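You operate a simulated robot arm through the tools that you are given. There is no shell and no other tool. Be economical: measure what you need, move in short steps, check, and stop when the job is done.

You are at the controls of a simulated two-armed robot. One attempt, no reset.

## Task
Wipe up the spill on the top of the service bench with the yellow cloth and put it back.

It is judged by the outcome, as a careful person would: the job done as asked, and still so three seconds after it is handed in. It fails if anything else is knocked over, pushed out of place, dropped, spilled or broken. Flat cloth is picked up by pressing the open fingertips on it (5 to 10 N) and closing them slowly along it; thin cloth reads only 2 to 8 mm in the jaws.

## Robot
Two 6-joint arms with two-finger parallel grippers on one trunk, on a base that drives. Base frame: it is fixed to the floor where the robot stands at the start and does not move with it; the origin is under the middle of the robot, x ahead of it, y to its left, z up; the surface under the hand at the start is at about z = 900. Readings come in mm, degrees, newtons and seconds.
The left shoulder is at the start at [-77, 177, 832], the right one opposite. With the tool pointing down near the work surface each hand reaches from about 100 to 700 mm from the robot's upright axis, wherever it stands, measured 20 degrees to its own side. Payload 1.57 kg a hand.
Tool frame (each hand has its own): the origin (TCP) lies between the finger pads and is the grasp point; the fingertips stand 30 mm ahead of it; z points along the fingers, y is the line along which they close. The gripper opens to 80 mm. The fingers are 17 mm wide and 12 mm thick; the gripper's body (40 by 82 mm) begins 80 mm behind the TCP.
Orientation is that of the tool frame in the base frame, as [roll, pitch, yaw] about the fixed x, y, z axes, in that order (R = Rz(yaw) Ry(pitch) Rx(roll)). With the fingers straight down and closing along the base's y, the tool's x points along the base's -x, its y along +y and its z along -z.

## Interface
- The arms move only by the tool drive_tool. It takes "left_commands", "right_commands" or both (then of equal length, played together; a hand with none holds still); each is a list of rows, each an object (a shift or turn left out is 0, a gripper value left out holds the last) with "offset": the shift along the tool's x, y, z in mm, a list of three; "rot": the turn, a rotation vector about the tool's x, y, z in degrees, a list of three; "jaw": the finger opening in mm, from 0 to 80. In form: [{"offset": [dx, dy, dz], "rot": [wx, wy, wz], "jaw": jaw}, ...]. A call has 1 to 20 rows; each row is the pose to reach, as a shift and turn from the pose commanded when the call began, along the tool's axes at that moment. Each row takes 0.2 s and may step no farther than 50 mm and 8.6 degrees from the row before; otherwise, or with a gripper value out of range, the whole call is refused. Where a pose cannot be reached the arm comes as near as it can. A force on the tool above 40 N (or 10 N above the force at the start of the call, whichever is more), or a blocked arm, ends the call early, and 0.2 s more pass. The fingers move at their own pace (about 72 mm/s each) and stop on an object; they squeeze with about 37 N. The grip force told is the motor's: it shows also when the fingers shut on nothing. Time passes only in rows, and 0.2 s behind the last, so rows that repeat a pose let the fingers close. The reply holds the time, the measured pose of the TCP, the force on the tool along the base axes, the opening and the grip force, in the units named above and with some noise, with the torque about the TCP (base axes, N m) and any sound that the robot's microphone picked up, and new pictures: "pictures" is both (left out), scene, wrist or none (wrist: the cameras of the hands that moved).
- Cameras (640 x 400 px; columns grow to the right, rows downward): "scene" is now at [38.5, -4.7, 1541.6]; the picture's right is [-0.10, -1.00, 0.00], its down [-0.74, 0.07, -0.67] and it looks along [0.67, -0.07, -0.74] (base axes); focal length 290 px, centre (320, 200). "left" rides on the left gripper at [72, 7, -122] in its tool frame; the picture's right is [-0.09, 1.00, 0.00], its down [-0.84, -0.08, -0.54] and it looks along [-0.54, -0.05, 0.84] (tool axes); focal length 238 px, centre (320, 200). "right" rides on the right gripper at [72, -7, -122] in its tool frame; the picture's right is [0.09, 1.00, 0.00], its down [-0.84, 0.08, -0.54] and it looks along [-0.54, 0.05, 0.84] (tool axes); focal length 238 px, centre (320, 200).
- raise_lower(by): slides the trunk up (or, below 0, down) by that many mm; the arms and the scene camera ride with it, the base frame stays. It gives what a move gives, with no picture.
- steer(legs): drives the robot by 1 to 6 legs, each [ahead, left, turn to the left] in mm, mm and degrees, along the robot's own axes; the way and the turn of a leg run together, so that a leg with both is an arc; at most 1500 mm and 180 degrees a leg. The arms and the cameras ride along, it lands a little off, and it stops where it bumps. It gives what a move gives, and a new picture of the scene camera.
- head_to(pan, tilt): turns the head with the scene camera to pan (to the left, within 143 degrees either way) and tilt (down, from -29 to 69), counted from straight ahead of the robot. It gives what a move gives, and a new picture of the scene camera.
- measure_at(camera, pixels): for up to 12 pixels [column, row] of the newest picture of that camera ("zoom" is the newest enlarged one), the place [x, y, z] in the base frame of the surface seen there, good to about 2 mm, but the place of the scene camera against the robot may be out by one fixed shift of up to 25 mm in any direction. It takes no simulated time.
- enlarge(camera, box): a new picture of the part [left, top, right, bottom] of that camera's present view, enlarged. It takes no simulated time.
- close_job(): hands the job in; it is judged then, once.

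Work in short steps. Measure before you move; look again where a grasp or a placing could have gone wrong, and mend it. You have 80 turns and 260 pictures in all, those below and enlarged ones among them. Open the grippers and draw the arms clear of the work before you hand the job in, unless the task says otherwise; then end with one line.

The tools are called as a command line: name --argument value ..., lists and objects as JSON in quotes. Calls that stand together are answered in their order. drive_tool: Moves the arms, as the interface text tells. Its arguments: {"type":"object","properties":{"left_commands":{"type":"array","items":{"type":"object","properties":{"offset":{"type":"array","items":{"type":"number"}},"rot":{"type":"array","items":{"type":"number"}},"jaw":{"type":"number"}}}},"right_commands":{"type":"array","items":{"type":"object","properties":{"offset":{"type":"array","items":{"type":"number"}},"rot":{"type":"array","items":{"type":"number"}},"jaw":{"type":"number"}}}},"pictures":{"type":"string","enum":["both","scene","wrist","none"]}},"required":[]} The other tools are called the same way: raise_lower (by) slides the trunk up or down; steer (legs) drives the base; head_to (pan, tilt) turns the head that bears the scene camera; measure_at (camera, pixels) gives the place of the surface under pixels of a picture; enlarge (camera, box) takes an enlarged picture of a part of a camera's view; close_job () hands the job in.

At the start:

```text
t: 0.0
left_position: [441.7, 182.6, 1099.6]
left_tool_rot: [180.0, -0.1, -179.9]
left_wrist_force: [0.3, -0.4, -0.2]
left_ft_torque: [0.01, 0.01, -0.04]
left_finger_gap: 80.1
left_finger_force: 0.2
right_position: [379.5, -161.0, 1142.4]
right_tool_rot: [180.0, 0.0, -180.0]
right_wrist_force: [0.7, -0.7, 0.0]
right_ft_torque: [-0.01, 0.02, -0.01]
right_finger_gap: 80.0
right_finger_force: 0.0
trunk travel left (down, up): [-275.0, 53.0]
robot x, y, heading: [-2.5, 0.6, -0.1]
head pan, tilt: [-5.6, 47.9]
```

scene: 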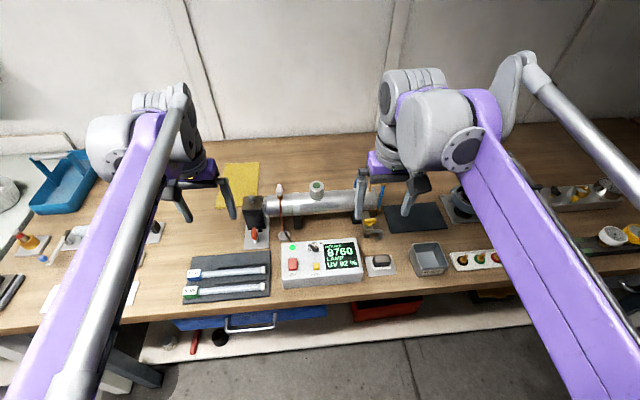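
right: 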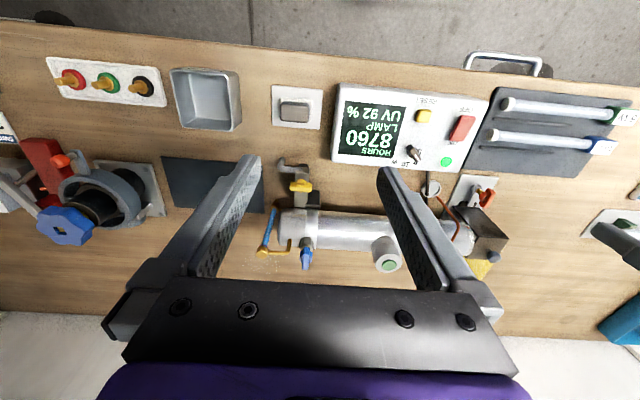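
left: 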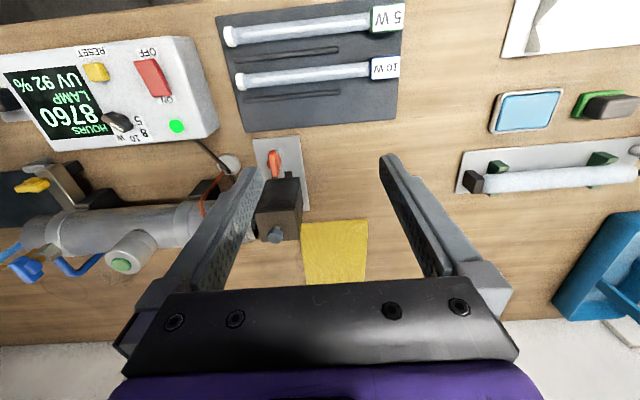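

The yellow cloth is near scene (237,185); the spill isn't obvious yet. I enlarge parts of the views to find it.

enlarge --camera "scene" --box '[200, 140, 480, 315]'

enlarge --camera "right" --box '[160, 150, 480, 350]'

enlarge --camera "left" --box '[0, 120, 320, 320]'

```text
2.29 times, centred on (340, 228) of scene
```

zoom: 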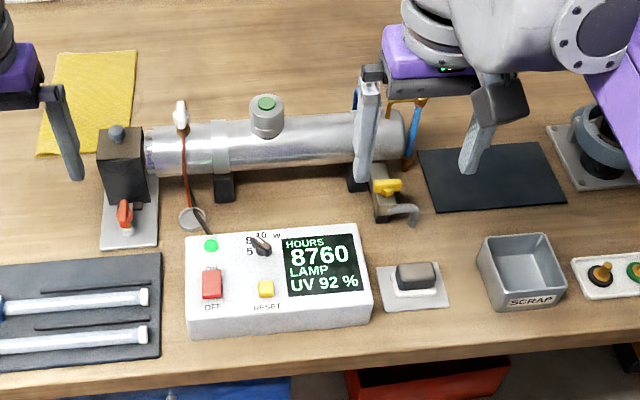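

```text
2.00 times, centred on (320, 250) of right
```

zoom: 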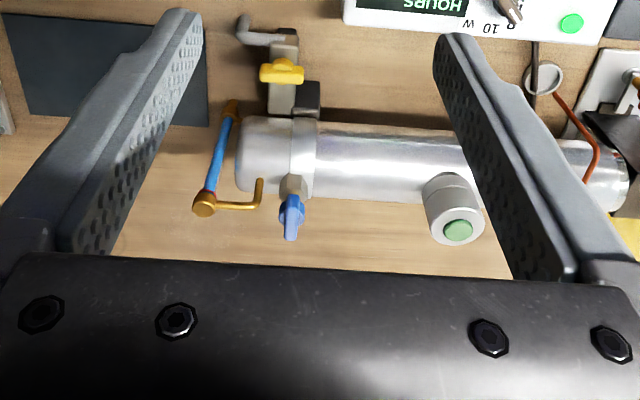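

```text
2.00 times, centred on (160, 220) of left
```

zoom: 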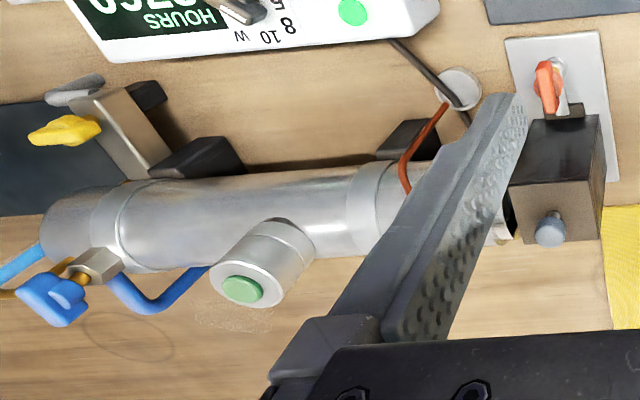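

In the left view there is a faint ring at about (65,287) and a speckled patch at (115,277), both behind the cylinder. I measure those, the cloth and the obstacles.

measure_at --camera "left" --pixels '[[65, 287], [115, 277], [305, 222], [367, 221], [364, 283], [308, 283], [335, 250], [275, 236], [120, 264], [25, 268], [60, 240], [180, 300]]'

measure_at --camera "scene" --pixels '[[224, 163], [259, 163], [217, 207], [252, 208], [317, 186], [279, 187], [254, 200], [300, 204], [340, 150], [380, 185], [415, 218]]'

measure_at --camera "right" --pixels '[[265, 250], [290, 250], [307, 255], [387, 262], [300, 215], [340, 265]]'

```text
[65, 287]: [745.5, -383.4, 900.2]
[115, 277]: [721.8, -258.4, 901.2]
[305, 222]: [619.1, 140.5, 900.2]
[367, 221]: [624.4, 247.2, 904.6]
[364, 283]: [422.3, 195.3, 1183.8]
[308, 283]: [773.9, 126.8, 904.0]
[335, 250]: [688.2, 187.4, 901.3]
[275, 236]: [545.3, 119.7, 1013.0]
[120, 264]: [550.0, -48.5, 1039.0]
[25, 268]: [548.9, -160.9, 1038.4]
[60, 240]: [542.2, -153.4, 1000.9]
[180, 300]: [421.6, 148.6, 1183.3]
```

```text
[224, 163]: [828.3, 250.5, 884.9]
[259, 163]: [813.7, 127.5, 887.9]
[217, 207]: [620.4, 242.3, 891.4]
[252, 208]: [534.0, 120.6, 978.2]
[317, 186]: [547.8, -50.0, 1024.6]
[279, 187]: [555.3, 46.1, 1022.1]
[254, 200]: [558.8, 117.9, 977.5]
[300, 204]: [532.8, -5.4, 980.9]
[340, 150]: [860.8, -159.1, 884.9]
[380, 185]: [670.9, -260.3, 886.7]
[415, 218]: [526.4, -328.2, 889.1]
```

```text
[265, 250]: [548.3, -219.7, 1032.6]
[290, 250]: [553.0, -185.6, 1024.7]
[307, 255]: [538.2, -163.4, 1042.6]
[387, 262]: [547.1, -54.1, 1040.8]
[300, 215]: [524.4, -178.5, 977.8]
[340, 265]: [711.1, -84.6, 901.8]
```

The marks lie behind the lamp cylinder (about x 720–745). I move the right hand forward at its height and also tilt for a clear wrist-camera look.

drive_tool --right_commands '[{"offset": [-40, 0, -10]}, {"offset": [-80, -20, -20]}, {"offset": [-120, -40, -30]}, {"offset": [-150, -60, -40]}]'

```text
t: 1.0
left_position: [443.1, 181.9, 1098.7]
left_tool_rot: [-180.0, -0.1, -179.9]
left_wrist_force: [-0.9, 0.2, -0.1]
left_ft_torque: [0.01, -0.02, 0.0]
left_finger_gap: 80.0
left_finger_force: 0.0
right_position: [532.0, -221.4, 1182.2]
right_tool_rot: [179.9, -0.1, 180.0]
right_wrist_force: [0.8, -0.1, -0.2]
right_ft_torque: [-0.01, 0.04, 0.0]
right_finger_gap: 80.0
right_finger_force: 0.1
trunk travel left (down, up): [-275.0, 53.0]
robot x, y, heading: [1.7, 2.6, 0.3]
head pan, tilt: [-5.6, 47.9]
```

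scene: 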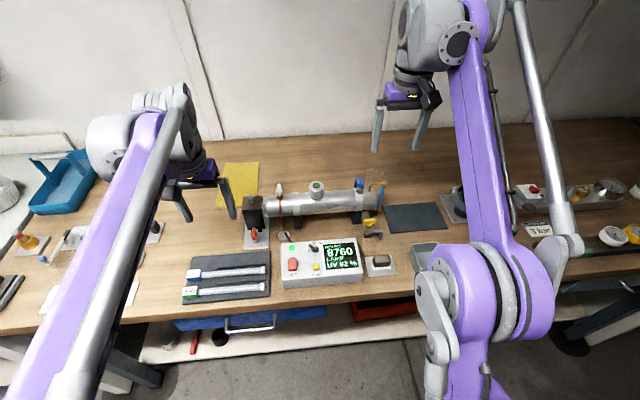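
right: 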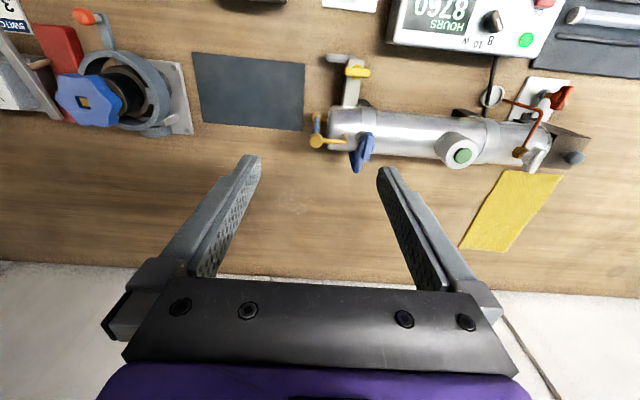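

The area behind the cylinder is now visible; I zoom in around the faint speckle at right (292,200).

enlarge --camera "right" --box '[190, 140, 430, 290]'

enlarge --camera "scene" --box '[280, 130, 440, 230]'

enlarge --camera "right" --box '[0, 100, 240, 250]'

```text
2.67 times, centred on (310, 215) of right
```

zoom: 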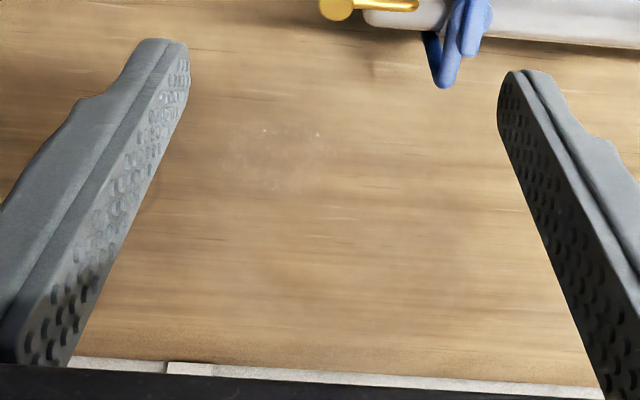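

```text
4.00 times, centred on (360, 180) of scene
```

zoom: 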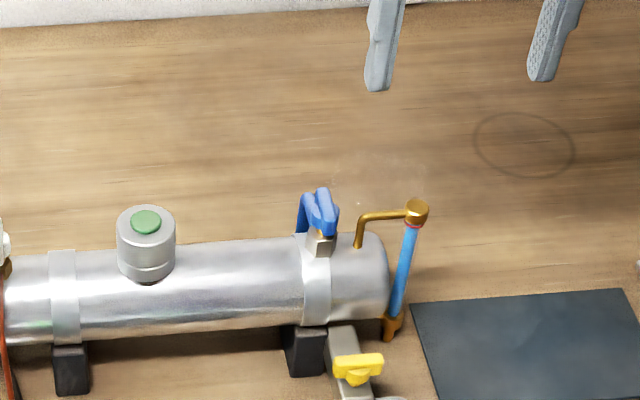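

```text
2.67 times, centred on (120, 175) of right
```

zoom: 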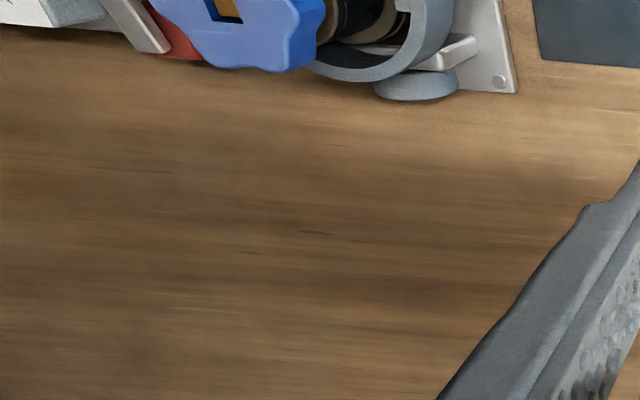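

A clear, droplet-speckled patch shows at scene-zoom (385,180) and right (292,198); the ring looks like an old stain. I zoom tighter and measure from it.

enlarge --camera "right" --box '[250, 165, 346, 225]'

measure_at --camera "right" --pixels '[[270, 190], [316, 190], [292, 212], [292, 180], [292, 198], [321, 140], [360, 165], [315, 127], [470, 160], [305, 65], [303, 128], [90, 120]]'

measure_at --camera "scene" --pixels '[[358, 170], [390, 170], [377, 182], [376, 165], [399, 165], [424, 165], [411, 158], [411, 173], [384, 183], [360, 184], [220, 166], [230, 200]]'

```text
6.67 times, centred on (298, 195) of right
```

zoom: 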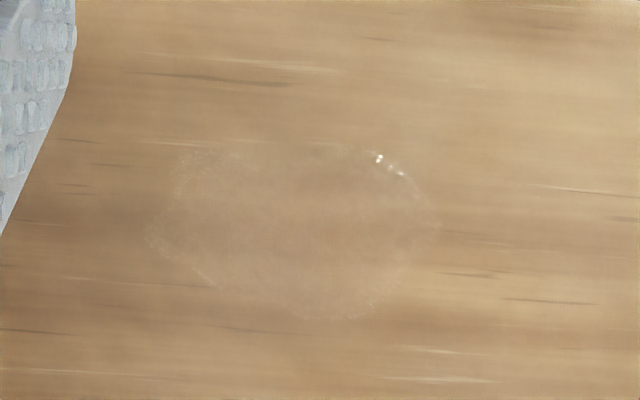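

```text
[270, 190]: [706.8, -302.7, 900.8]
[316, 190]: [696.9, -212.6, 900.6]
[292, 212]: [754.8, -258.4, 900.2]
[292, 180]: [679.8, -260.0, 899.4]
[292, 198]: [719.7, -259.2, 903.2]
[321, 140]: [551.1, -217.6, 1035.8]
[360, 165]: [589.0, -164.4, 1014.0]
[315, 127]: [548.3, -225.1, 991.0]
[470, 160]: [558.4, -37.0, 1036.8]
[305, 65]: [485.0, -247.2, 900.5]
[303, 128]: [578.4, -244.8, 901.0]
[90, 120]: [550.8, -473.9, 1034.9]
```

```text
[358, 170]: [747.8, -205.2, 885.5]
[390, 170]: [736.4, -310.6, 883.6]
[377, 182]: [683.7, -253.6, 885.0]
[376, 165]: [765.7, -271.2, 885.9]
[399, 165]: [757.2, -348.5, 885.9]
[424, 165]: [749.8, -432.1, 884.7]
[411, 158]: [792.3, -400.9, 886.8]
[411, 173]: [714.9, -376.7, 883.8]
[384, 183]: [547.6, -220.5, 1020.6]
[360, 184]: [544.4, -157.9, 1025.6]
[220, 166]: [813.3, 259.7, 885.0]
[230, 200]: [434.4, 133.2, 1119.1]
```

The spill spans about x 692–758, y −300…−215 (centre [724,−258]); the cloth centre is about [720,189]. Both are beyond the tool-down reach from here, so I look down at the bench front to judge room to drive forward.

head_to --pan 0 --tilt 69

```text
t: 1.8
left_position: [441.8, 183.0, 1100.2]
left_tool_rot: [180.0, 0.0, -180.0]
left_wrist_force: [0.7, -0.3, 0.9]
left_ft_torque: [-0.02, -0.02, 0.03]
left_finger_gap: 80.1
left_finger_force: 0.2
right_position: [529.8, -221.6, 1183.2]
right_tool_rot: [-180.0, 0.1, -180.0]
right_wrist_force: [-0.3, -0.2, -0.3]
right_ft_torque: [-0.02, 0.02, 0.01]
right_finger_gap: 80.0
right_finger_force: 0.0
trunk travel left (down, up): [-275.0, 53.0]
robot x, y, heading: [-0.8, -1.5, -0.0]
head pan, tilt: [0.0, 68.8]
```

scene: 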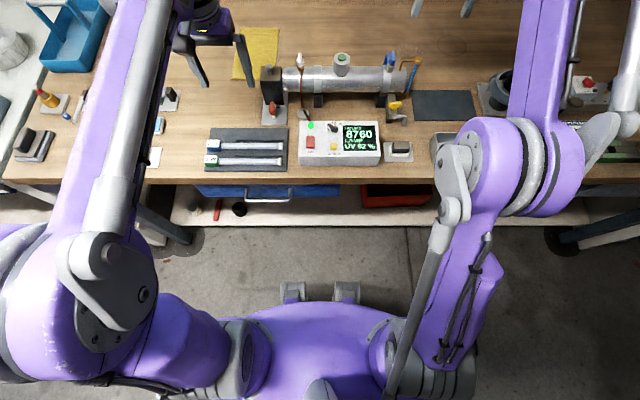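

measure_at --camera "scene" --pixels '[[320, 182], [320, 225], [292, 290], [345, 290], [320, 305], [220, 205], [390, 205], [30, 175], [150, 160], [600, 180], [320, 235], [430, 130]]'

```text
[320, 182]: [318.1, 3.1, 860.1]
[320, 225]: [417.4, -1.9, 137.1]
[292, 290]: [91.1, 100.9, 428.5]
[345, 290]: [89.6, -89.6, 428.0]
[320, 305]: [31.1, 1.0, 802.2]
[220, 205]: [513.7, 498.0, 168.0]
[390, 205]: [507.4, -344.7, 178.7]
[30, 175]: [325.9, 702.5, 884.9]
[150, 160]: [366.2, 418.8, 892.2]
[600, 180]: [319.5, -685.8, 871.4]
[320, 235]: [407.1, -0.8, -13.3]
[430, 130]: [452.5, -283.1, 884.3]
```

Bench edge is at x≈320, the robot's front at x≈100, so driving 130 mm forward is safe. Both hands are above everything (lamp top ≈1041).

steer --legs '[[130, 0, 0]]'

head_to --pan 0 --tilt 50

```text
t: 3.1
left_position: [568.1, 183.6, 1100.1]
left_tool_rot: [179.9, 0.0, 180.0]
left_wrist_force: [-0.2, -0.1, -0.5]
left_ft_torque: [-0.01, 0.01, 0.02]
left_finger_gap: 79.9
left_finger_force: 0.1
right_position: [657.2, -221.9, 1182.7]
right_tool_rot: [180.0, 0.0, -179.9]
right_wrist_force: [-0.3, 0.5, 0.1]
right_ft_torque: [-0.04, 0.0, 0.01]
right_finger_gap: 80.0
right_finger_force: 0.1
trunk travel left (down, up): [-275.0, 53.0]
robot x, y, heading: [129.8, -1.2, 0.2]
head pan, tilt: [0.0, 68.8]
```

scene: 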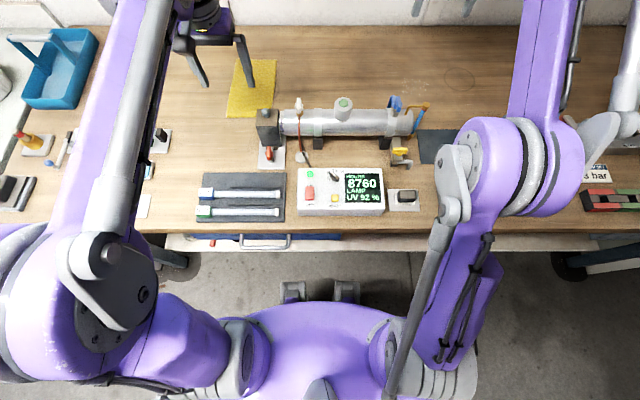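

```text
t: 3.9
left_position: [568.0, 182.6, 1100.3]
left_tool_rot: [180.0, -0.1, 179.9]
left_wrist_force: [-0.1, -0.6, 0.5]
left_ft_torque: [0.02, -0.03, 0.01]
left_finger_gap: 79.8
left_finger_force: 0.0
right_position: [657.9, -221.8, 1183.4]
right_tool_rot: [180.0, 0.0, 179.9]
right_wrist_force: [-0.4, -0.4, 0.1]
right_ft_torque: [0.02, 0.04, -0.02]
right_finger_gap: 80.1
right_finger_force: 0.0
trunk travel left (down, up): [-275.0, 53.0]
robot x, y, heading: [129.7, 1.2, 0.1]
head pan, tilt: [0.0, 50.0]
```

scene: 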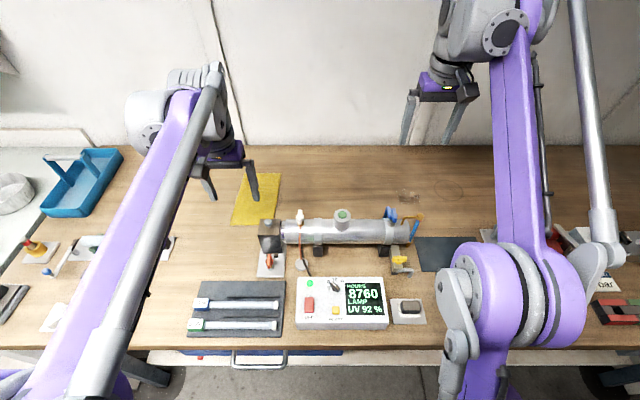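

The cloth is clear. I bring the left hand above its centre and look with the wrist camera.

drive_tool --left_commands '[{"offset": [-45, 2, 0]}, {"offset": [-90, 4, 0]}, {"offset": [-130, 5, 20]}, {"offset": [-150, 6, 60]}, {"offset": [-150, 6, 100]}]'

```text
t: 5.1
left_position: [720.4, 188.0, 1000.5]
left_tool_rot: [180.0, 0.0, 180.0]
left_wrist_force: [0.3, 0.7, -0.4]
left_ft_torque: [-0.01, -0.03, -0.01]
left_finger_gap: 79.9
left_finger_force: 0.1
right_position: [659.2, -221.8, 1183.0]
right_tool_rot: [-180.0, 0.0, 180.0]
right_wrist_force: [-0.6, -0.7, -0.5]
right_ft_torque: [0.0, 0.02, 0.0]
right_finger_gap: 80.0
right_finger_force: 0.0
trunk travel left (down, up): [-275.0, 53.0]
robot x, y, heading: [128.3, -1.4, -0.4]
head pan, tilt: [0.0, 50.0]
```

scene: 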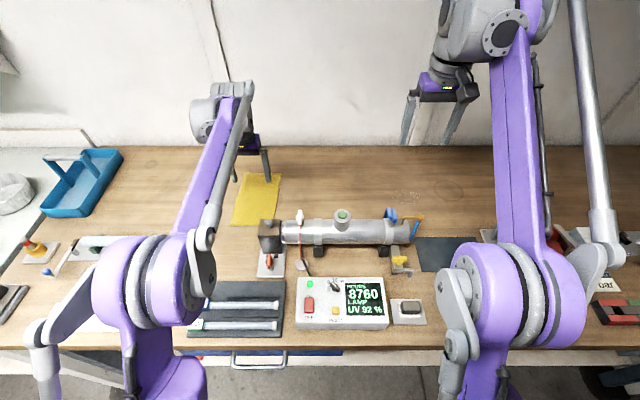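
left: 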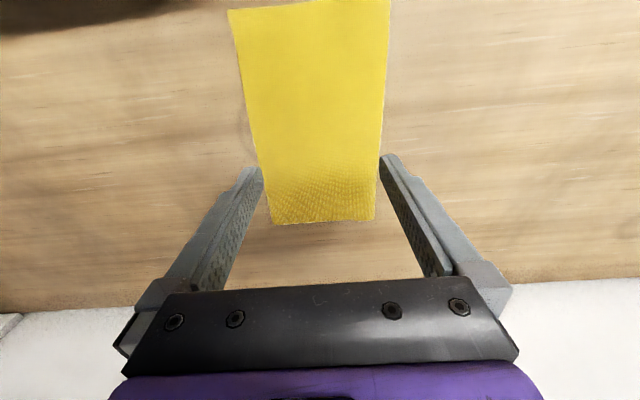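

I measure the cloth corners precisely from the left camera.

measure_at --camera "left" --pixels '[[230, 12], [387, 3], [374, 219], [274, 223], [320, 100], [320, 180]]'

```text
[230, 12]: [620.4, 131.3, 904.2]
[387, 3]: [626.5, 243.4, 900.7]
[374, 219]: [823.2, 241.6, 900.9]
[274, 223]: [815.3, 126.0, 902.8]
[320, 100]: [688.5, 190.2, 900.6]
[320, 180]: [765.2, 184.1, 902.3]
```

Cloth centre is about [721,185.5], 196×114 mm. I descend over the centre with jaws at 60, stopping on light contact.

drive_tool --left_commands '[{"offset": [0, -2, 30], "jaw": 60}, {"offset": [0, -2, 55], "jaw": 60}, {"offset": [0, -2, 64], "jaw": 60}, {"offset": [0, -2, 67], "jaw": 60}, {"offset": [0, -2, 69], "jaw": 60}, {"offset": [0, -2, 70.5], "jaw": 60}]' --pictures "wrist"

```text
t: 6.5
left_position: [718.9, 186.7, 931.4]
left_tool_rot: [-180.0, 0.0, -180.0]
left_wrist_force: [4.5, 1.5, 21.1]
left_ft_torque: [-0.03, -0.11, 0.01]
left_finger_gap: 59.6
left_finger_force: 0.1
right_position: [656.6, -221.5, 1184.5]
right_tool_rot: [179.9, 0.1, 180.0]
right_wrist_force: [-0.8, -0.2, 0.4]
right_ft_torque: [-0.01, -0.02, 0.0]
right_finger_gap: 80.2
right_finger_force: 0.1
trunk travel left (down, up): [-275.0, 53.0]
robot x, y, heading: [126.8, -2.3, 0.1]
head pan, tilt: [0.0, 50.0]
```

left: 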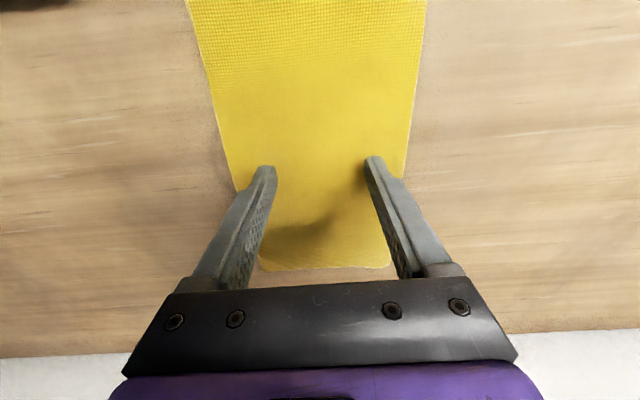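

Contact at 21 N, more than the 5–10 N wanted, so I ease up a millimetre and check the force.

drive_tool --left_commands '[{"offset": [0, 0, -1], "jaw": 60}, {"offset": [0, 0, -1], "jaw": 60}]' --pictures "none"

```text
t: 7.1
left_position: [719.1, 187.2, 932.5]
left_tool_rot: [180.0, 0.1, 179.9]
left_wrist_force: [4.2, 2.8, 20.8]
left_ft_torque: [0.05, -0.11, -0.02]
left_finger_gap: 59.7
left_finger_force: 0.0
right_position: [657.4, -221.5, 1182.9]
right_tool_rot: [179.9, 0.1, 179.9]
right_wrist_force: [-0.1, 0.5, -0.6]
right_ft_torque: [0.01, 0.0, 0.02]
right_finger_gap: 79.9
right_finger_force: 0.0
trunk travel left (down, up): [-275.0, 53.0]
robot x, y, heading: [126.0, 0.1, 0.2]
head pan, tilt: [0.0, 50.0]
```

drive_tool --left_commands '[{"offset": [0, 0, -1], "jaw": 60}, {"offset": [0, 0, -1.5], "jaw": 60}]' --pictures "none"

```text
t: 7.7
left_position: [718.8, 187.0, 932.4]
left_tool_rot: [179.9, 0.0, 180.0]
left_wrist_force: [1.8, 0.9, 8.0]
left_ft_torque: [0.02, -0.04, -0.03]
left_finger_gap: 60.0
left_finger_force: 0.1
right_position: [657.5, -222.0, 1181.8]
right_tool_rot: [179.9, -0.1, 179.9]
right_wrist_force: [0.2, 0.6, 0.4]
right_ft_torque: [0.01, 0.0, -0.01]
right_finger_gap: 80.0
right_finger_force: 0.0
trunk travel left (down, up): [-275.0, 53.0]
robot x, y, heading: [128.7, -0.9, 0.3]
head pan, tilt: [0.0, 50.0]
```

Force is 8 N now. I close the jaws slowly along the cloth.

drive_tool --left_commands '[{"jaw": 55}, {"jaw": 50}, {"jaw": 45}, {"jaw": 40}, {"jaw": 35}, {"jaw": 30}, {"jaw": 25}, {"jaw": 20}, {"jaw": 15}, {"jaw": 10}, {"jaw": 6}, {"jaw": 3}, {"jaw": 0}, {"jaw": 0}, {"jaw": 0}]' --pictures "wrist"

```text
t: 10.9
left_position: [718.8, 185.7, 932.4]
left_tool_rot: [-180.0, 0.1, 179.9]
left_wrist_force: [-1.0, 0.7, 1.9]
left_ft_torque: [0.03, -0.01, 0.02]
left_finger_gap: 3.5
left_finger_force: 24.0
right_position: [658.6, -222.0, 1182.5]
right_tool_rot: [-179.9, 0.0, 179.9]
right_wrist_force: [0.0, 0.5, -0.3]
right_ft_torque: [0.01, 0.04, -0.01]
right_finger_gap: 80.0
right_finger_force: 0.1
trunk travel left (down, up): [-275.0, 53.0]
robot x, y, heading: [130.2, 0.3, 0.0]
head pan, tilt: [0.0, 50.0]
```

left: 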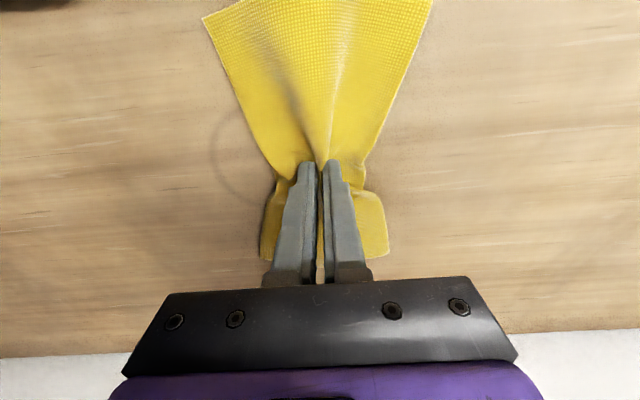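

Gripped (gap 3.5 mm). I lift by 200 mm.

drive_tool --left_commands '[{"offset": [0, 0, -20]}, {"offset": [0, 0, -50]}, {"offset": [0, 0, -85]}, {"offset": [0, 0, -120]}, {"offset": [0, 0, -160]}, {"offset": [0, 0, -200]}]'

```text
t: 12.3
left_position: [718.0, 188.9, 1130.6]
left_tool_rot: [-179.9, 0.0, -179.9]
left_wrist_force: [-0.5, 0.2, -0.1]
left_ft_torque: [-0.03, -0.02, 0.04]
left_finger_gap: 3.6
left_finger_force: 24.0
right_position: [658.0, -220.9, 1183.1]
right_tool_rot: [180.0, 0.0, -180.0]
right_wrist_force: [0.1, 0.0, -0.3]
right_ft_torque: [0.0, 0.04, 0.02]
right_finger_gap: 80.4
right_finger_force: 0.0
trunk travel left (down, up): [-275.0, 53.0]
robot x, y, heading: [124.9, -2.1, 0.0]
head pan, tilt: [0.0, 50.0]
```

scene: 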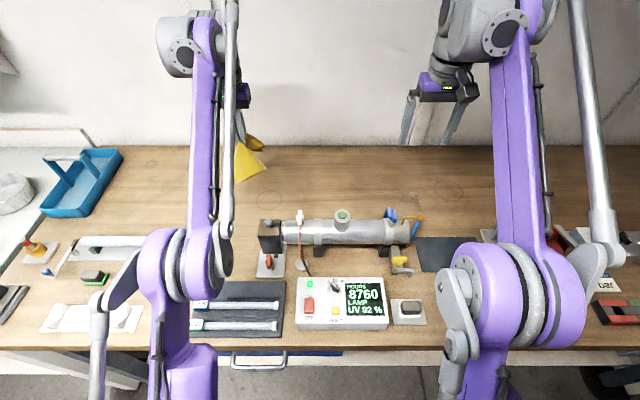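
left: 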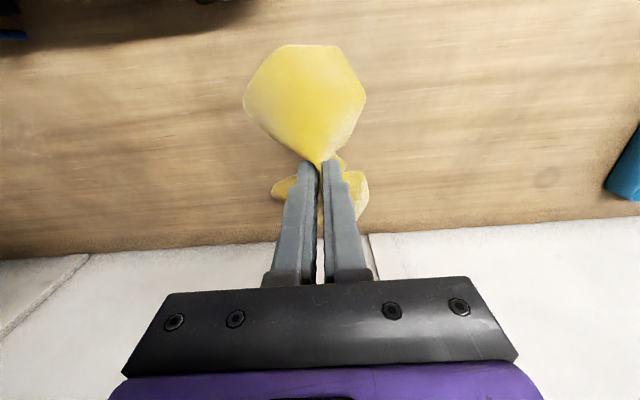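

Cloth is held. I drive the robot 420 mm to the right so the left hand is in front of the spill.

steer --legs '[[0, -420, 0]]'

```text
t: 16.5
left_position: [716.1, -225.1, 1131.7]
left_tool_rot: [-180.0, -0.1, -179.8]
left_wrist_force: [0.4, 0.8, 0.5]
left_ft_torque: [0.02, -0.01, 0.0]
left_finger_gap: 3.6
left_finger_force: 23.8
right_position: [660.2, -634.4, 1182.5]
right_tool_rot: [-180.0, 0.0, -179.7]
right_wrist_force: [0.6, 0.5, -0.1]
right_ft_torque: [-0.01, -0.01, -0.01]
right_finger_gap: 80.0
right_finger_force: 0.1
trunk travel left (down, up): [-275.0, 53.0]
robot x, y, heading: [128.8, -411.5, 0.5]
head pan, tilt: [0.0, 50.0]
```

scene: 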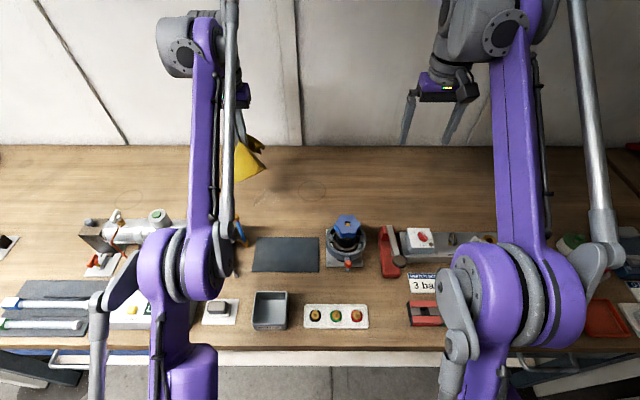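

Hand now at [716,−225]. I lower the cloth at the spill's near-left edge, down to about z 938, checking force.

drive_tool --left_commands '[{"offset": [6, 10, 45]}, {"offset": [12, 20, 90]}, {"offset": [16, 20, 135]}, {"offset": [16, 20, 165]}, {"offset": [16, 20, 182]}, {"offset": [16, 20, 190]}, {"offset": [16, 20, 194]}]'

```text
t: 18.1
left_position: [700.2, -205.3, 936.0]
left_tool_rot: [-180.0, 0.1, -179.8]
left_wrist_force: [0.2, 0.1, 0.6]
left_ft_torque: [0.02, 0.03, 0.02]
left_finger_gap: 3.5
left_finger_force: 24.0
right_position: [660.5, -635.1, 1183.0]
right_tool_rot: [179.9, 0.0, -179.7]
right_wrist_force: [0.4, 0.4, -0.2]
right_ft_torque: [0.02, -0.01, 0.01]
right_finger_gap: 79.8
right_finger_force: 0.1
trunk travel left (down, up): [-275.0, 53.0]
robot x, y, heading: [128.3, -416.1, 0.3]
head pan, tilt: [0.0, 50.0]
```

scene: 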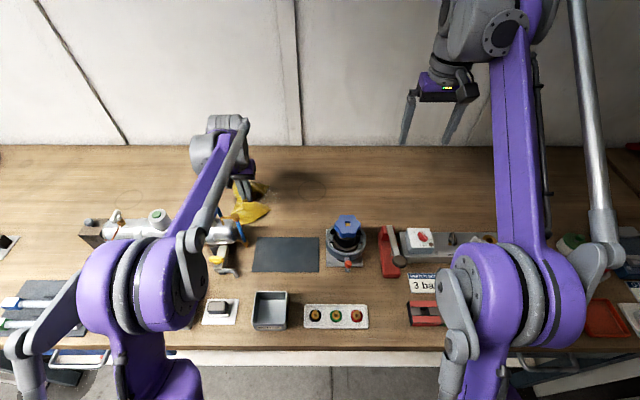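
left: 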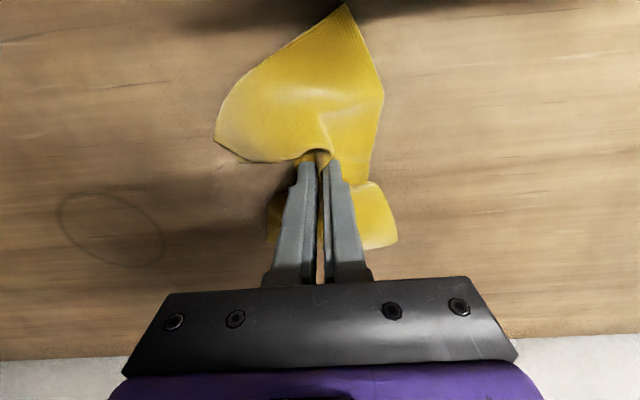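

Just touching. I press about 3 mm further and make the first strokes along −y and back.

drive_tool --left_commands '[{"offset": [0, 0, 3.5]}, {"offset": [0, -22, 3.5]}, {"offset": [0, -44, 3.5]}, {"offset": [0, -66, 3.5]}, {"offset": [0, -88, 3.5]}, {"offset": [0, -108, 3.5]}, {"offset": [-12, -108, 3.5]}, {"offset": [-12, -88, 3.5]}, {"offset": [-12, -66, 3.5]}, {"offset": [-12, -44, 3.5]}, {"offset": [-12, -22, 3.5]}, {"offset": [-12, 0, 3.5]}]'

```text
t: 20.7
left_position: [711.5, -204.9, 935.5]
left_tool_rot: [180.0, 0.1, -179.7]
left_wrist_force: [0.1, -0.9, 0.2]
left_ft_torque: [0.0, 0.0, -0.01]
left_finger_gap: 3.5
left_finger_force: 24.2
right_position: [660.1, -635.6, 1182.3]
right_tool_rot: [180.0, 0.0, -179.7]
right_wrist_force: [-0.3, -0.2, 0.0]
right_ft_torque: [0.0, 0.01, -0.02]
right_finger_gap: 80.0
right_finger_force: 0.1
trunk travel left (down, up): [-275.0, 53.0]
robot x, y, heading: [130.6, -417.8, 0.1]
head pan, tilt: [0.0, 50.0]
```

scene: 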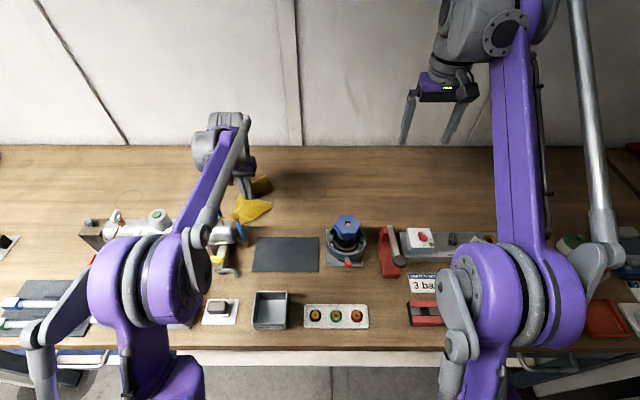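
left: 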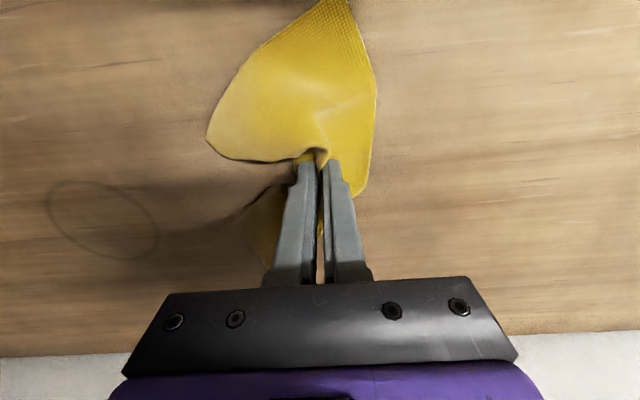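

Force is still ≈0, so I press in small increments until about 10 N.

drive_tool --left_commands '[{"offset": [0, 0, 2]}, {"offset": [0, 0, 3]}, {"offset": [0, 0, 4]}]' --pictures "none"

```text
t: 21.7
left_position: [711.4, -205.8, 933.1]
left_tool_rot: [179.9, 0.2, -179.7]
left_wrist_force: [4.1, 0.1, 25.5]
left_ft_torque: [-0.05, -0.15, -0.01]
left_finger_gap: 3.5
left_finger_force: 24.5
right_position: [659.0, -635.0, 1183.9]
right_tool_rot: [-180.0, 0.2, -179.8]
right_wrist_force: [0.6, 0.6, 0.2]
right_ft_torque: [-0.02, 0.02, -0.01]
right_finger_gap: 80.0
right_finger_force: 0.0
trunk travel left (down, up): [-275.0, 53.0]
robot x, y, heading: [129.8, -419.8, 0.2]
head pan, tilt: [0.0, 50.0]
stopped in row 3 (left hand): the force on the tool passed its limit at 42 N (the readings are from after the stop); the commanded pose is now the measured one
```

Now 25 N; I ease 1 mm and wipe in strokes, covering x 711 → 695.

drive_tool --left_commands '[{"offset": [0, 0, -1]}, {"offset": [0, -22, -1]}, {"offset": [0, -44, -1]}, {"offset": [0, -66, -1]}, {"offset": [0, -88, -1]}, {"offset": [0, -106, -1]}, {"offset": [12, -106, -1]}, {"offset": [12, -88, -1]}, {"offset": [12, -66, -1]}, {"offset": [12, -44, -1]}, {"offset": [12, -22, -1]}, {"offset": [12, 0, -1]}, {"offset": [22, 0, -1]}, {"offset": [22, -22, -1]}, {"offset": [22, -44, -1]}, {"offset": [22, -66, -1]}, {"offset": [22, -88, -1]}, {"offset": [22, -106, -1]}]'

```text
t: 25.5
left_position: [689.8, -309.9, 933.0]
left_tool_rot: [179.9, 0.2, -179.6]
left_wrist_force: [0.2, 6.6, 17.1]
left_ft_torque: [0.19, -0.02, 0.02]
left_finger_gap: 3.7
left_finger_force: 24.5
right_position: [659.4, -635.2, 1183.5]
right_tool_rot: [-180.0, 0.1, -179.7]
right_wrist_force: [-0.9, 0.2, 0.0]
right_ft_torque: [-0.03, 0.01, 0.04]
right_finger_gap: 80.0
right_finger_force: 0.0
trunk travel left (down, up): [-275.0, 53.0]
robot x, y, heading: [129.6, -416.9, 0.3]
head pan, tilt: [0.0, 50.0]
```

scene: 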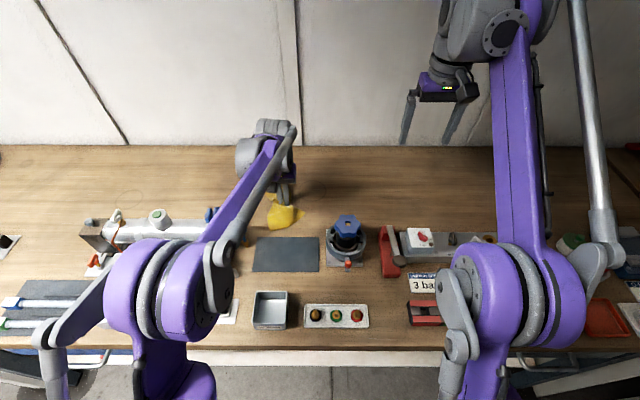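
left: 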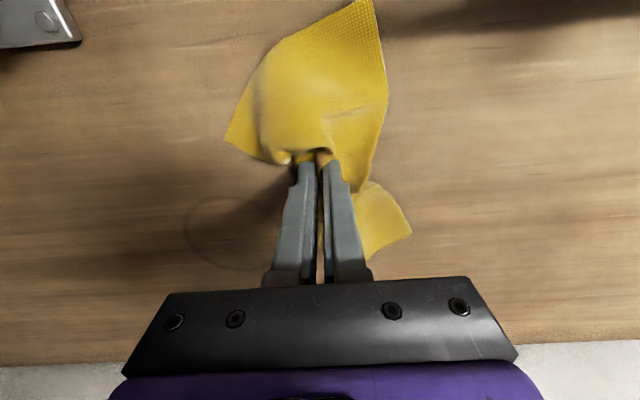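

Pressing well at 17 N. Next passes at x≈724, 738, 752.

drive_tool --left_commands '[{"offset": [-34, 0, 0]}, {"offset": [-34, 25, 0]}, {"offset": [-34, 50, 0]}, {"offset": [-34, 75, 0]}, {"offset": [-34, 105, 0]}, {"offset": [-48, 105, 0]}, {"offset": [-48, 80, 0]}, {"offset": [-48, 55, 0]}, {"offset": [-48, 28, 0]}, {"offset": [-48, 0, 0]}, {"offset": [-62, 0, 0]}, {"offset": [-62, 25, 0]}, {"offset": [-62, 50, 0]}, {"offset": [-62, 75, 0]}, {"offset": [-62, 105, 0]}]' --pictures "none"

drive_tool --left_commands '[{"offset": [-14, 0, 0]}, {"offset": [-14, -25, 0]}, {"offset": [-14, -50, 0]}, {"offset": [-14, -78, 0]}, {"offset": [-14, -108, 0]}, {"offset": [20, -108, 0]}, {"offset": [20, -80, 0]}, {"offset": [20, -55, 0]}, {"offset": [20, -28, 0]}, {"offset": [20, 0, 0]}]'

```text
t: 28.7
left_position: [752.0, -206.1, 932.7]
left_tool_rot: [-180.0, 0.1, -179.8]
left_wrist_force: [-0.3, -7.6, 22.1]
left_ft_torque: [-0.32, 0.02, 0.02]
left_finger_gap: 3.7
left_finger_force: 24.8
right_position: [659.3, -634.3, 1183.6]
right_tool_rot: [179.9, 0.2, -179.7]
right_wrist_force: [0.0, 0.1, -0.4]
right_ft_torque: [0.02, 0.04, -0.02]
right_finger_gap: 79.8
right_finger_force: 0.0
trunk travel left (down, up): [-275.0, 53.0]
robot x, y, heading: [131.5, -417.2, 0.4]
head pan, tilt: [0.0, 50.0]
```

```text
t: 30.9
left_position: [731.0, -205.0, 933.3]
left_tool_rot: [179.9, 0.0, -179.7]
left_wrist_force: [-0.6, -1.7, 7.3]
left_ft_torque: [-0.1, 0.02, 0.0]
left_finger_gap: 3.4
left_finger_force: 24.3
right_position: [659.3, -635.4, 1184.1]
right_tool_rot: [179.9, 0.0, -179.7]
right_wrist_force: [0.4, -0.5, -0.8]
right_ft_torque: [0.0, 0.01, 0.0]
right_finger_gap: 80.1
right_finger_force: 0.1
trunk travel left (down, up): [-275.0, 53.0]
robot x, y, heading: [132.7, -414.3, 0.4]
head pan, tilt: [0.0, 50.0]
```

scene: 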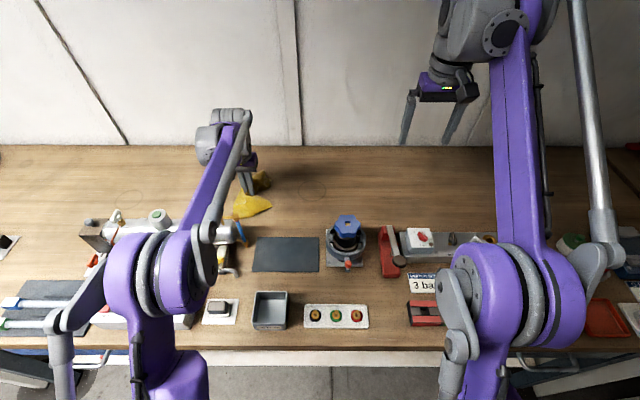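
left: 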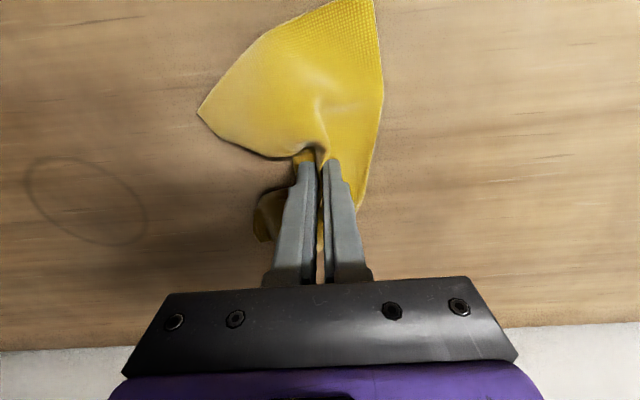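

Strokes done. I lift 200 mm and shift left/back a bit so the wrist camera can see the spot.

drive_tool --left_commands '[{"offset": [0, 0, -40]}, {"offset": [0, 0, -80]}, {"offset": [0, 0, -120]}, {"offset": [10, 0, -160]}, {"offset": [15, 20, -200]}, {"offset": [15, 60, -200]}]'

enlarge --camera "left" --box '[120, 60, 320, 240]'

enlarge --camera "scene" --box '[200, 140, 360, 240]'

```text
t: 32.3
left_position: [712.1, -155.6, 1131.2]
left_tool_rot: [-179.9, 0.1, -179.7]
left_wrist_force: [0.0, -0.3, -0.4]
left_ft_torque: [-0.01, 0.01, 0.0]
left_finger_gap: 3.5
left_finger_force: 24.4
left hand out of reach, approached as far as the arm can: row 6
right_position: [659.8, -634.8, 1182.5]
right_tool_rot: [180.0, 0.1, -179.7]
right_wrist_force: [0.7, -0.4, 0.6]
right_ft_torque: [0.0, -0.01, 0.0]
right_finger_gap: 79.8
right_finger_force: 0.1
trunk travel left (down, up): [-275.0, 53.0]
robot x, y, heading: [131.9, -419.5, 0.4]
head pan, tilt: [0.0, 50.0]
```

scene: 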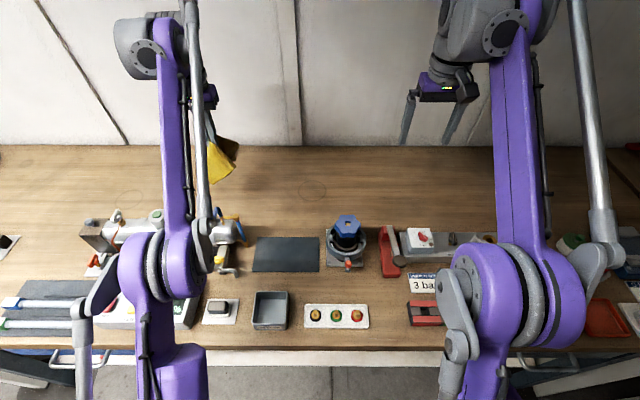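
left: 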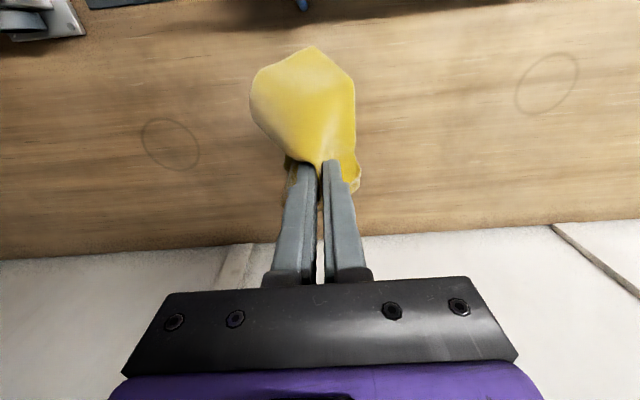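

```text
2.22 times, centred on (220, 150) of left
```

zoom: 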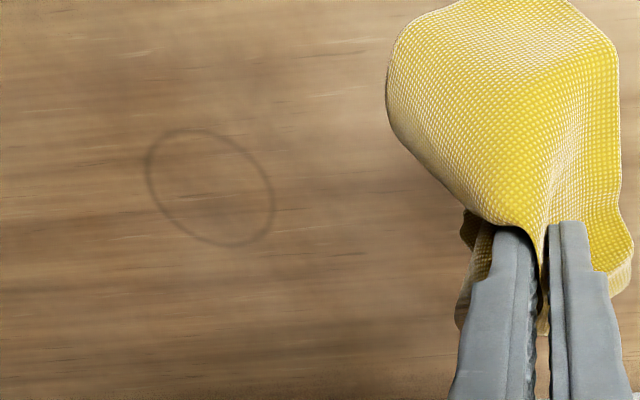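

```text
4.00 times, centred on (280, 190) of scene
```

zoom: 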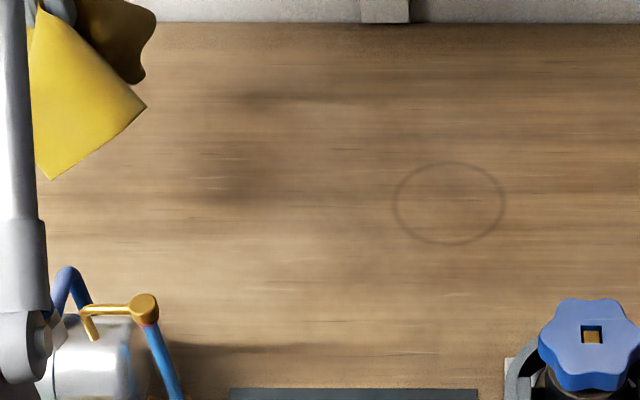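

The spill's sheen and droplets are gone; only the ring stains in the wood remain. I drive back left 418 mm.

steer --legs '[[0, 418, -0.4]]'

enlarge --camera "scene" --box '[330, 150, 490, 250]'

enlarge --camera "right" --box '[160, 60, 480, 260]'

```text
t: 36.6
left_position: [716.8, 258.4, 1130.4]
left_tool_rot: [180.0, 0.1, 179.6]
left_wrist_force: [-0.7, 0.9, 0.8]
left_ft_torque: [0.03, 0.01, -0.01]
left_finger_gap: 3.7
left_finger_force: 24.7
right_position: [657.5, -220.0, 1182.0]
right_tool_rot: [-180.0, 0.1, 179.7]
right_wrist_force: [0.2, -0.6, -0.4]
right_ft_torque: [0.0, 0.0, -0.02]
right_finger_gap: 80.1
right_finger_force: 0.1
trunk travel left (down, up): [-275.0, 53.0]
robot x, y, heading: [133.1, 5.7, -0.7]
head pan, tilt: [0.0, 50.0]
```

scene: 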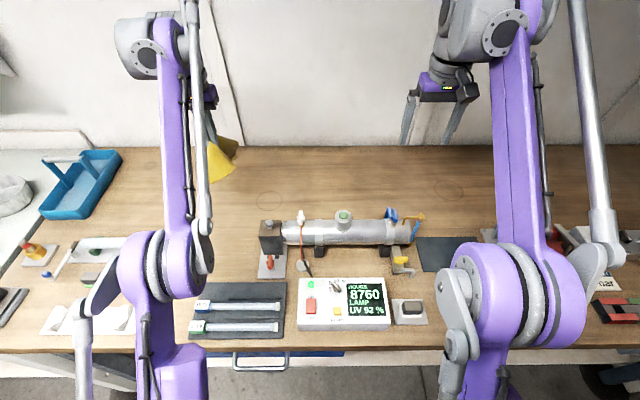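

```text
4.00 times, centred on (410, 200) of scene
```

zoom: 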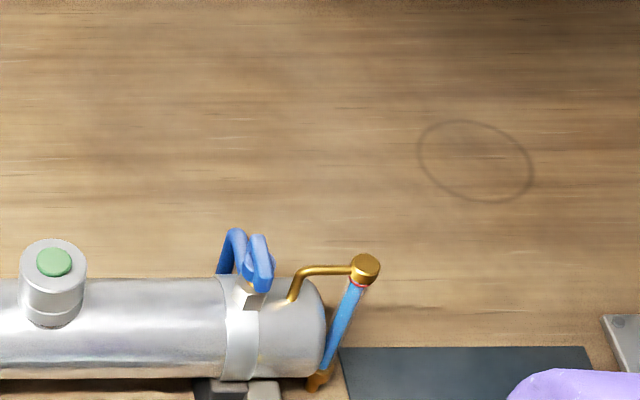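

```text
2.00 times, centred on (320, 160) of right
```

zoom: 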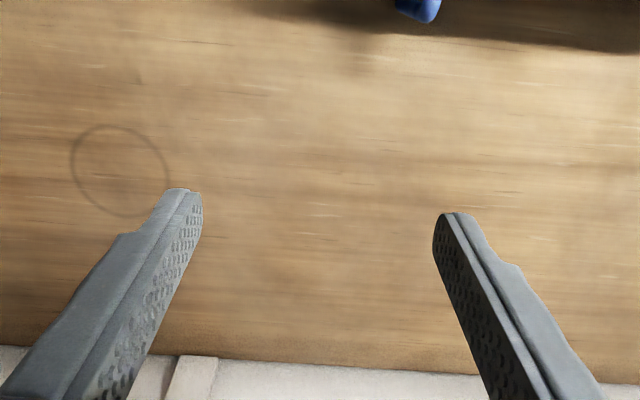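

The spot is clean from both views. Now I return the hand to [719,187] and lower the cloth gently.

drive_tool --left_commands '[{"offset": [-1, -35, 0]}, {"offset": [-2, -71, 0]}, {"offset": [-2, -71, 0]}, {"offset": [-2, -71, 40]}, {"offset": [-2, -71, 80]}, {"offset": [-2, -71, 110]}, {"offset": [-2, -71, 130]}, {"offset": [-2, -71, 150]}, {"offset": [-2, -71, 170]}, {"offset": [-2, -71, 185]}, {"offset": [-2, -71, 190]}]'

```text
t: 39.0
left_position: [717.9, 187.0, 941.6]
left_tool_rot: [-179.9, 0.1, 179.5]
left_wrist_force: [0.4, -0.2, 0.7]
left_ft_torque: [0.0, -0.01, 0.01]
left_finger_gap: 3.7
left_finger_force: 24.6
right_position: [657.3, -220.1, 1183.3]
right_tool_rot: [180.0, 0.0, 179.6]
right_wrist_force: [-0.1, 0.8, 0.6]
right_ft_torque: [-0.01, 0.03, -0.02]
right_finger_gap: 80.3
right_finger_force: 0.1
trunk travel left (down, up): [-275.0, 53.0]
robot x, y, heading: [129.5, 9.1, -0.5]
head pan, tilt: [0.0, 50.0]
```

scene: 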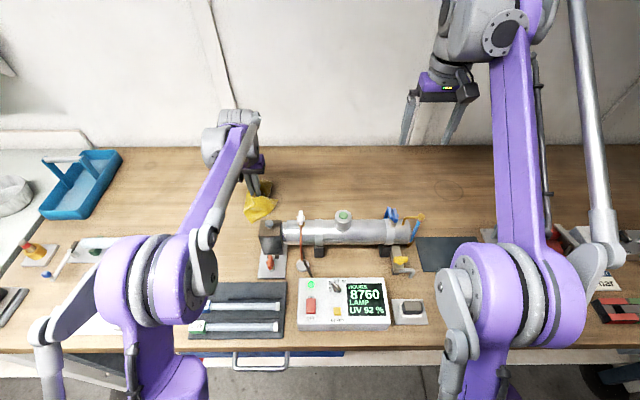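
left: 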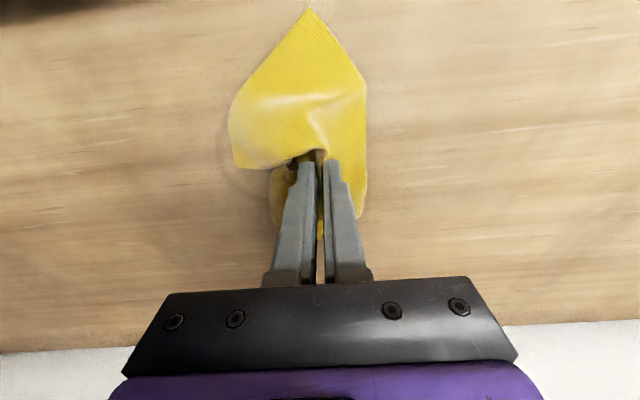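

Cloth is down, somewhat folded. I lower to light contact and open slowly, then look at how it lies.

drive_tool --left_commands '[{"offset": [0, 0, 4]}, {"offset": [0, 0, 7]}, {"offset": [0, 0, 7], "jaw": 8}, {"offset": [0, 0, 7], "jaw": 20}, {"offset": [0, 0, 7], "jaw": 35}, {"offset": [0, 0, 7], "jaw": 50}, {"offset": [0, 0, 0], "jaw": 50}, {"offset": [0, 0, -40], "jaw": 50}, {"offset": [0, 0, -80], "jaw": 50}, {"offset": [30, 0, -120], "jaw": 50}]'

```text
t: 41.2
left_position: [685.9, 186.2, 1062.4]
left_tool_rot: [180.0, 0.2, 179.6]
left_wrist_force: [-0.5, 0.4, 0.5]
left_ft_torque: [0.01, 0.0, 0.02]
left_finger_gap: 50.0
left_finger_force: 0.1
right_position: [657.1, -220.3, 1184.0]
right_tool_rot: [180.0, 0.1, 179.6]
right_wrist_force: [-0.4, 0.5, 1.1]
right_ft_torque: [0.02, -0.03, 0.02]
right_finger_gap: 80.0
right_finger_force: 0.1
trunk travel left (down, up): [-275.0, 53.0]
robot x, y, heading: [130.9, 8.6, -0.6]
head pan, tilt: [0.0, 50.0]
```

scene: 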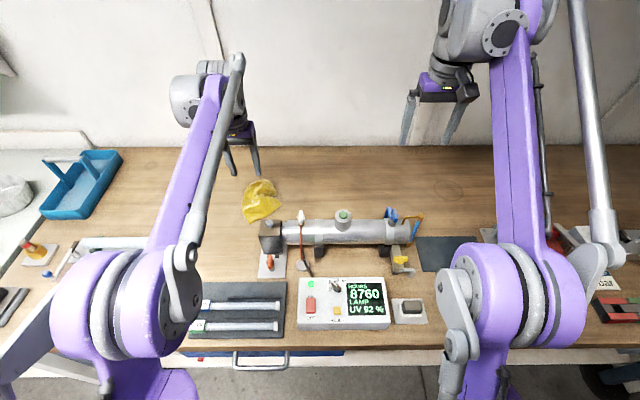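
left: 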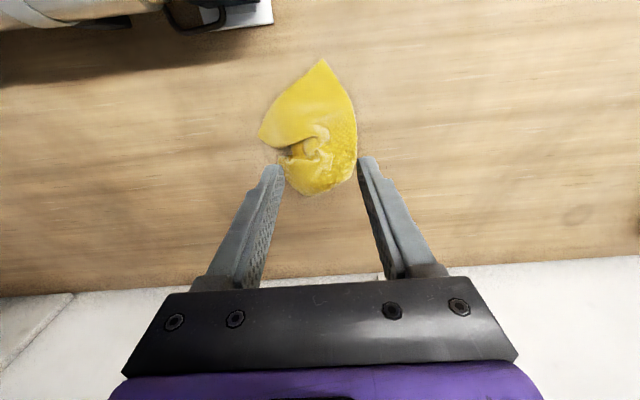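

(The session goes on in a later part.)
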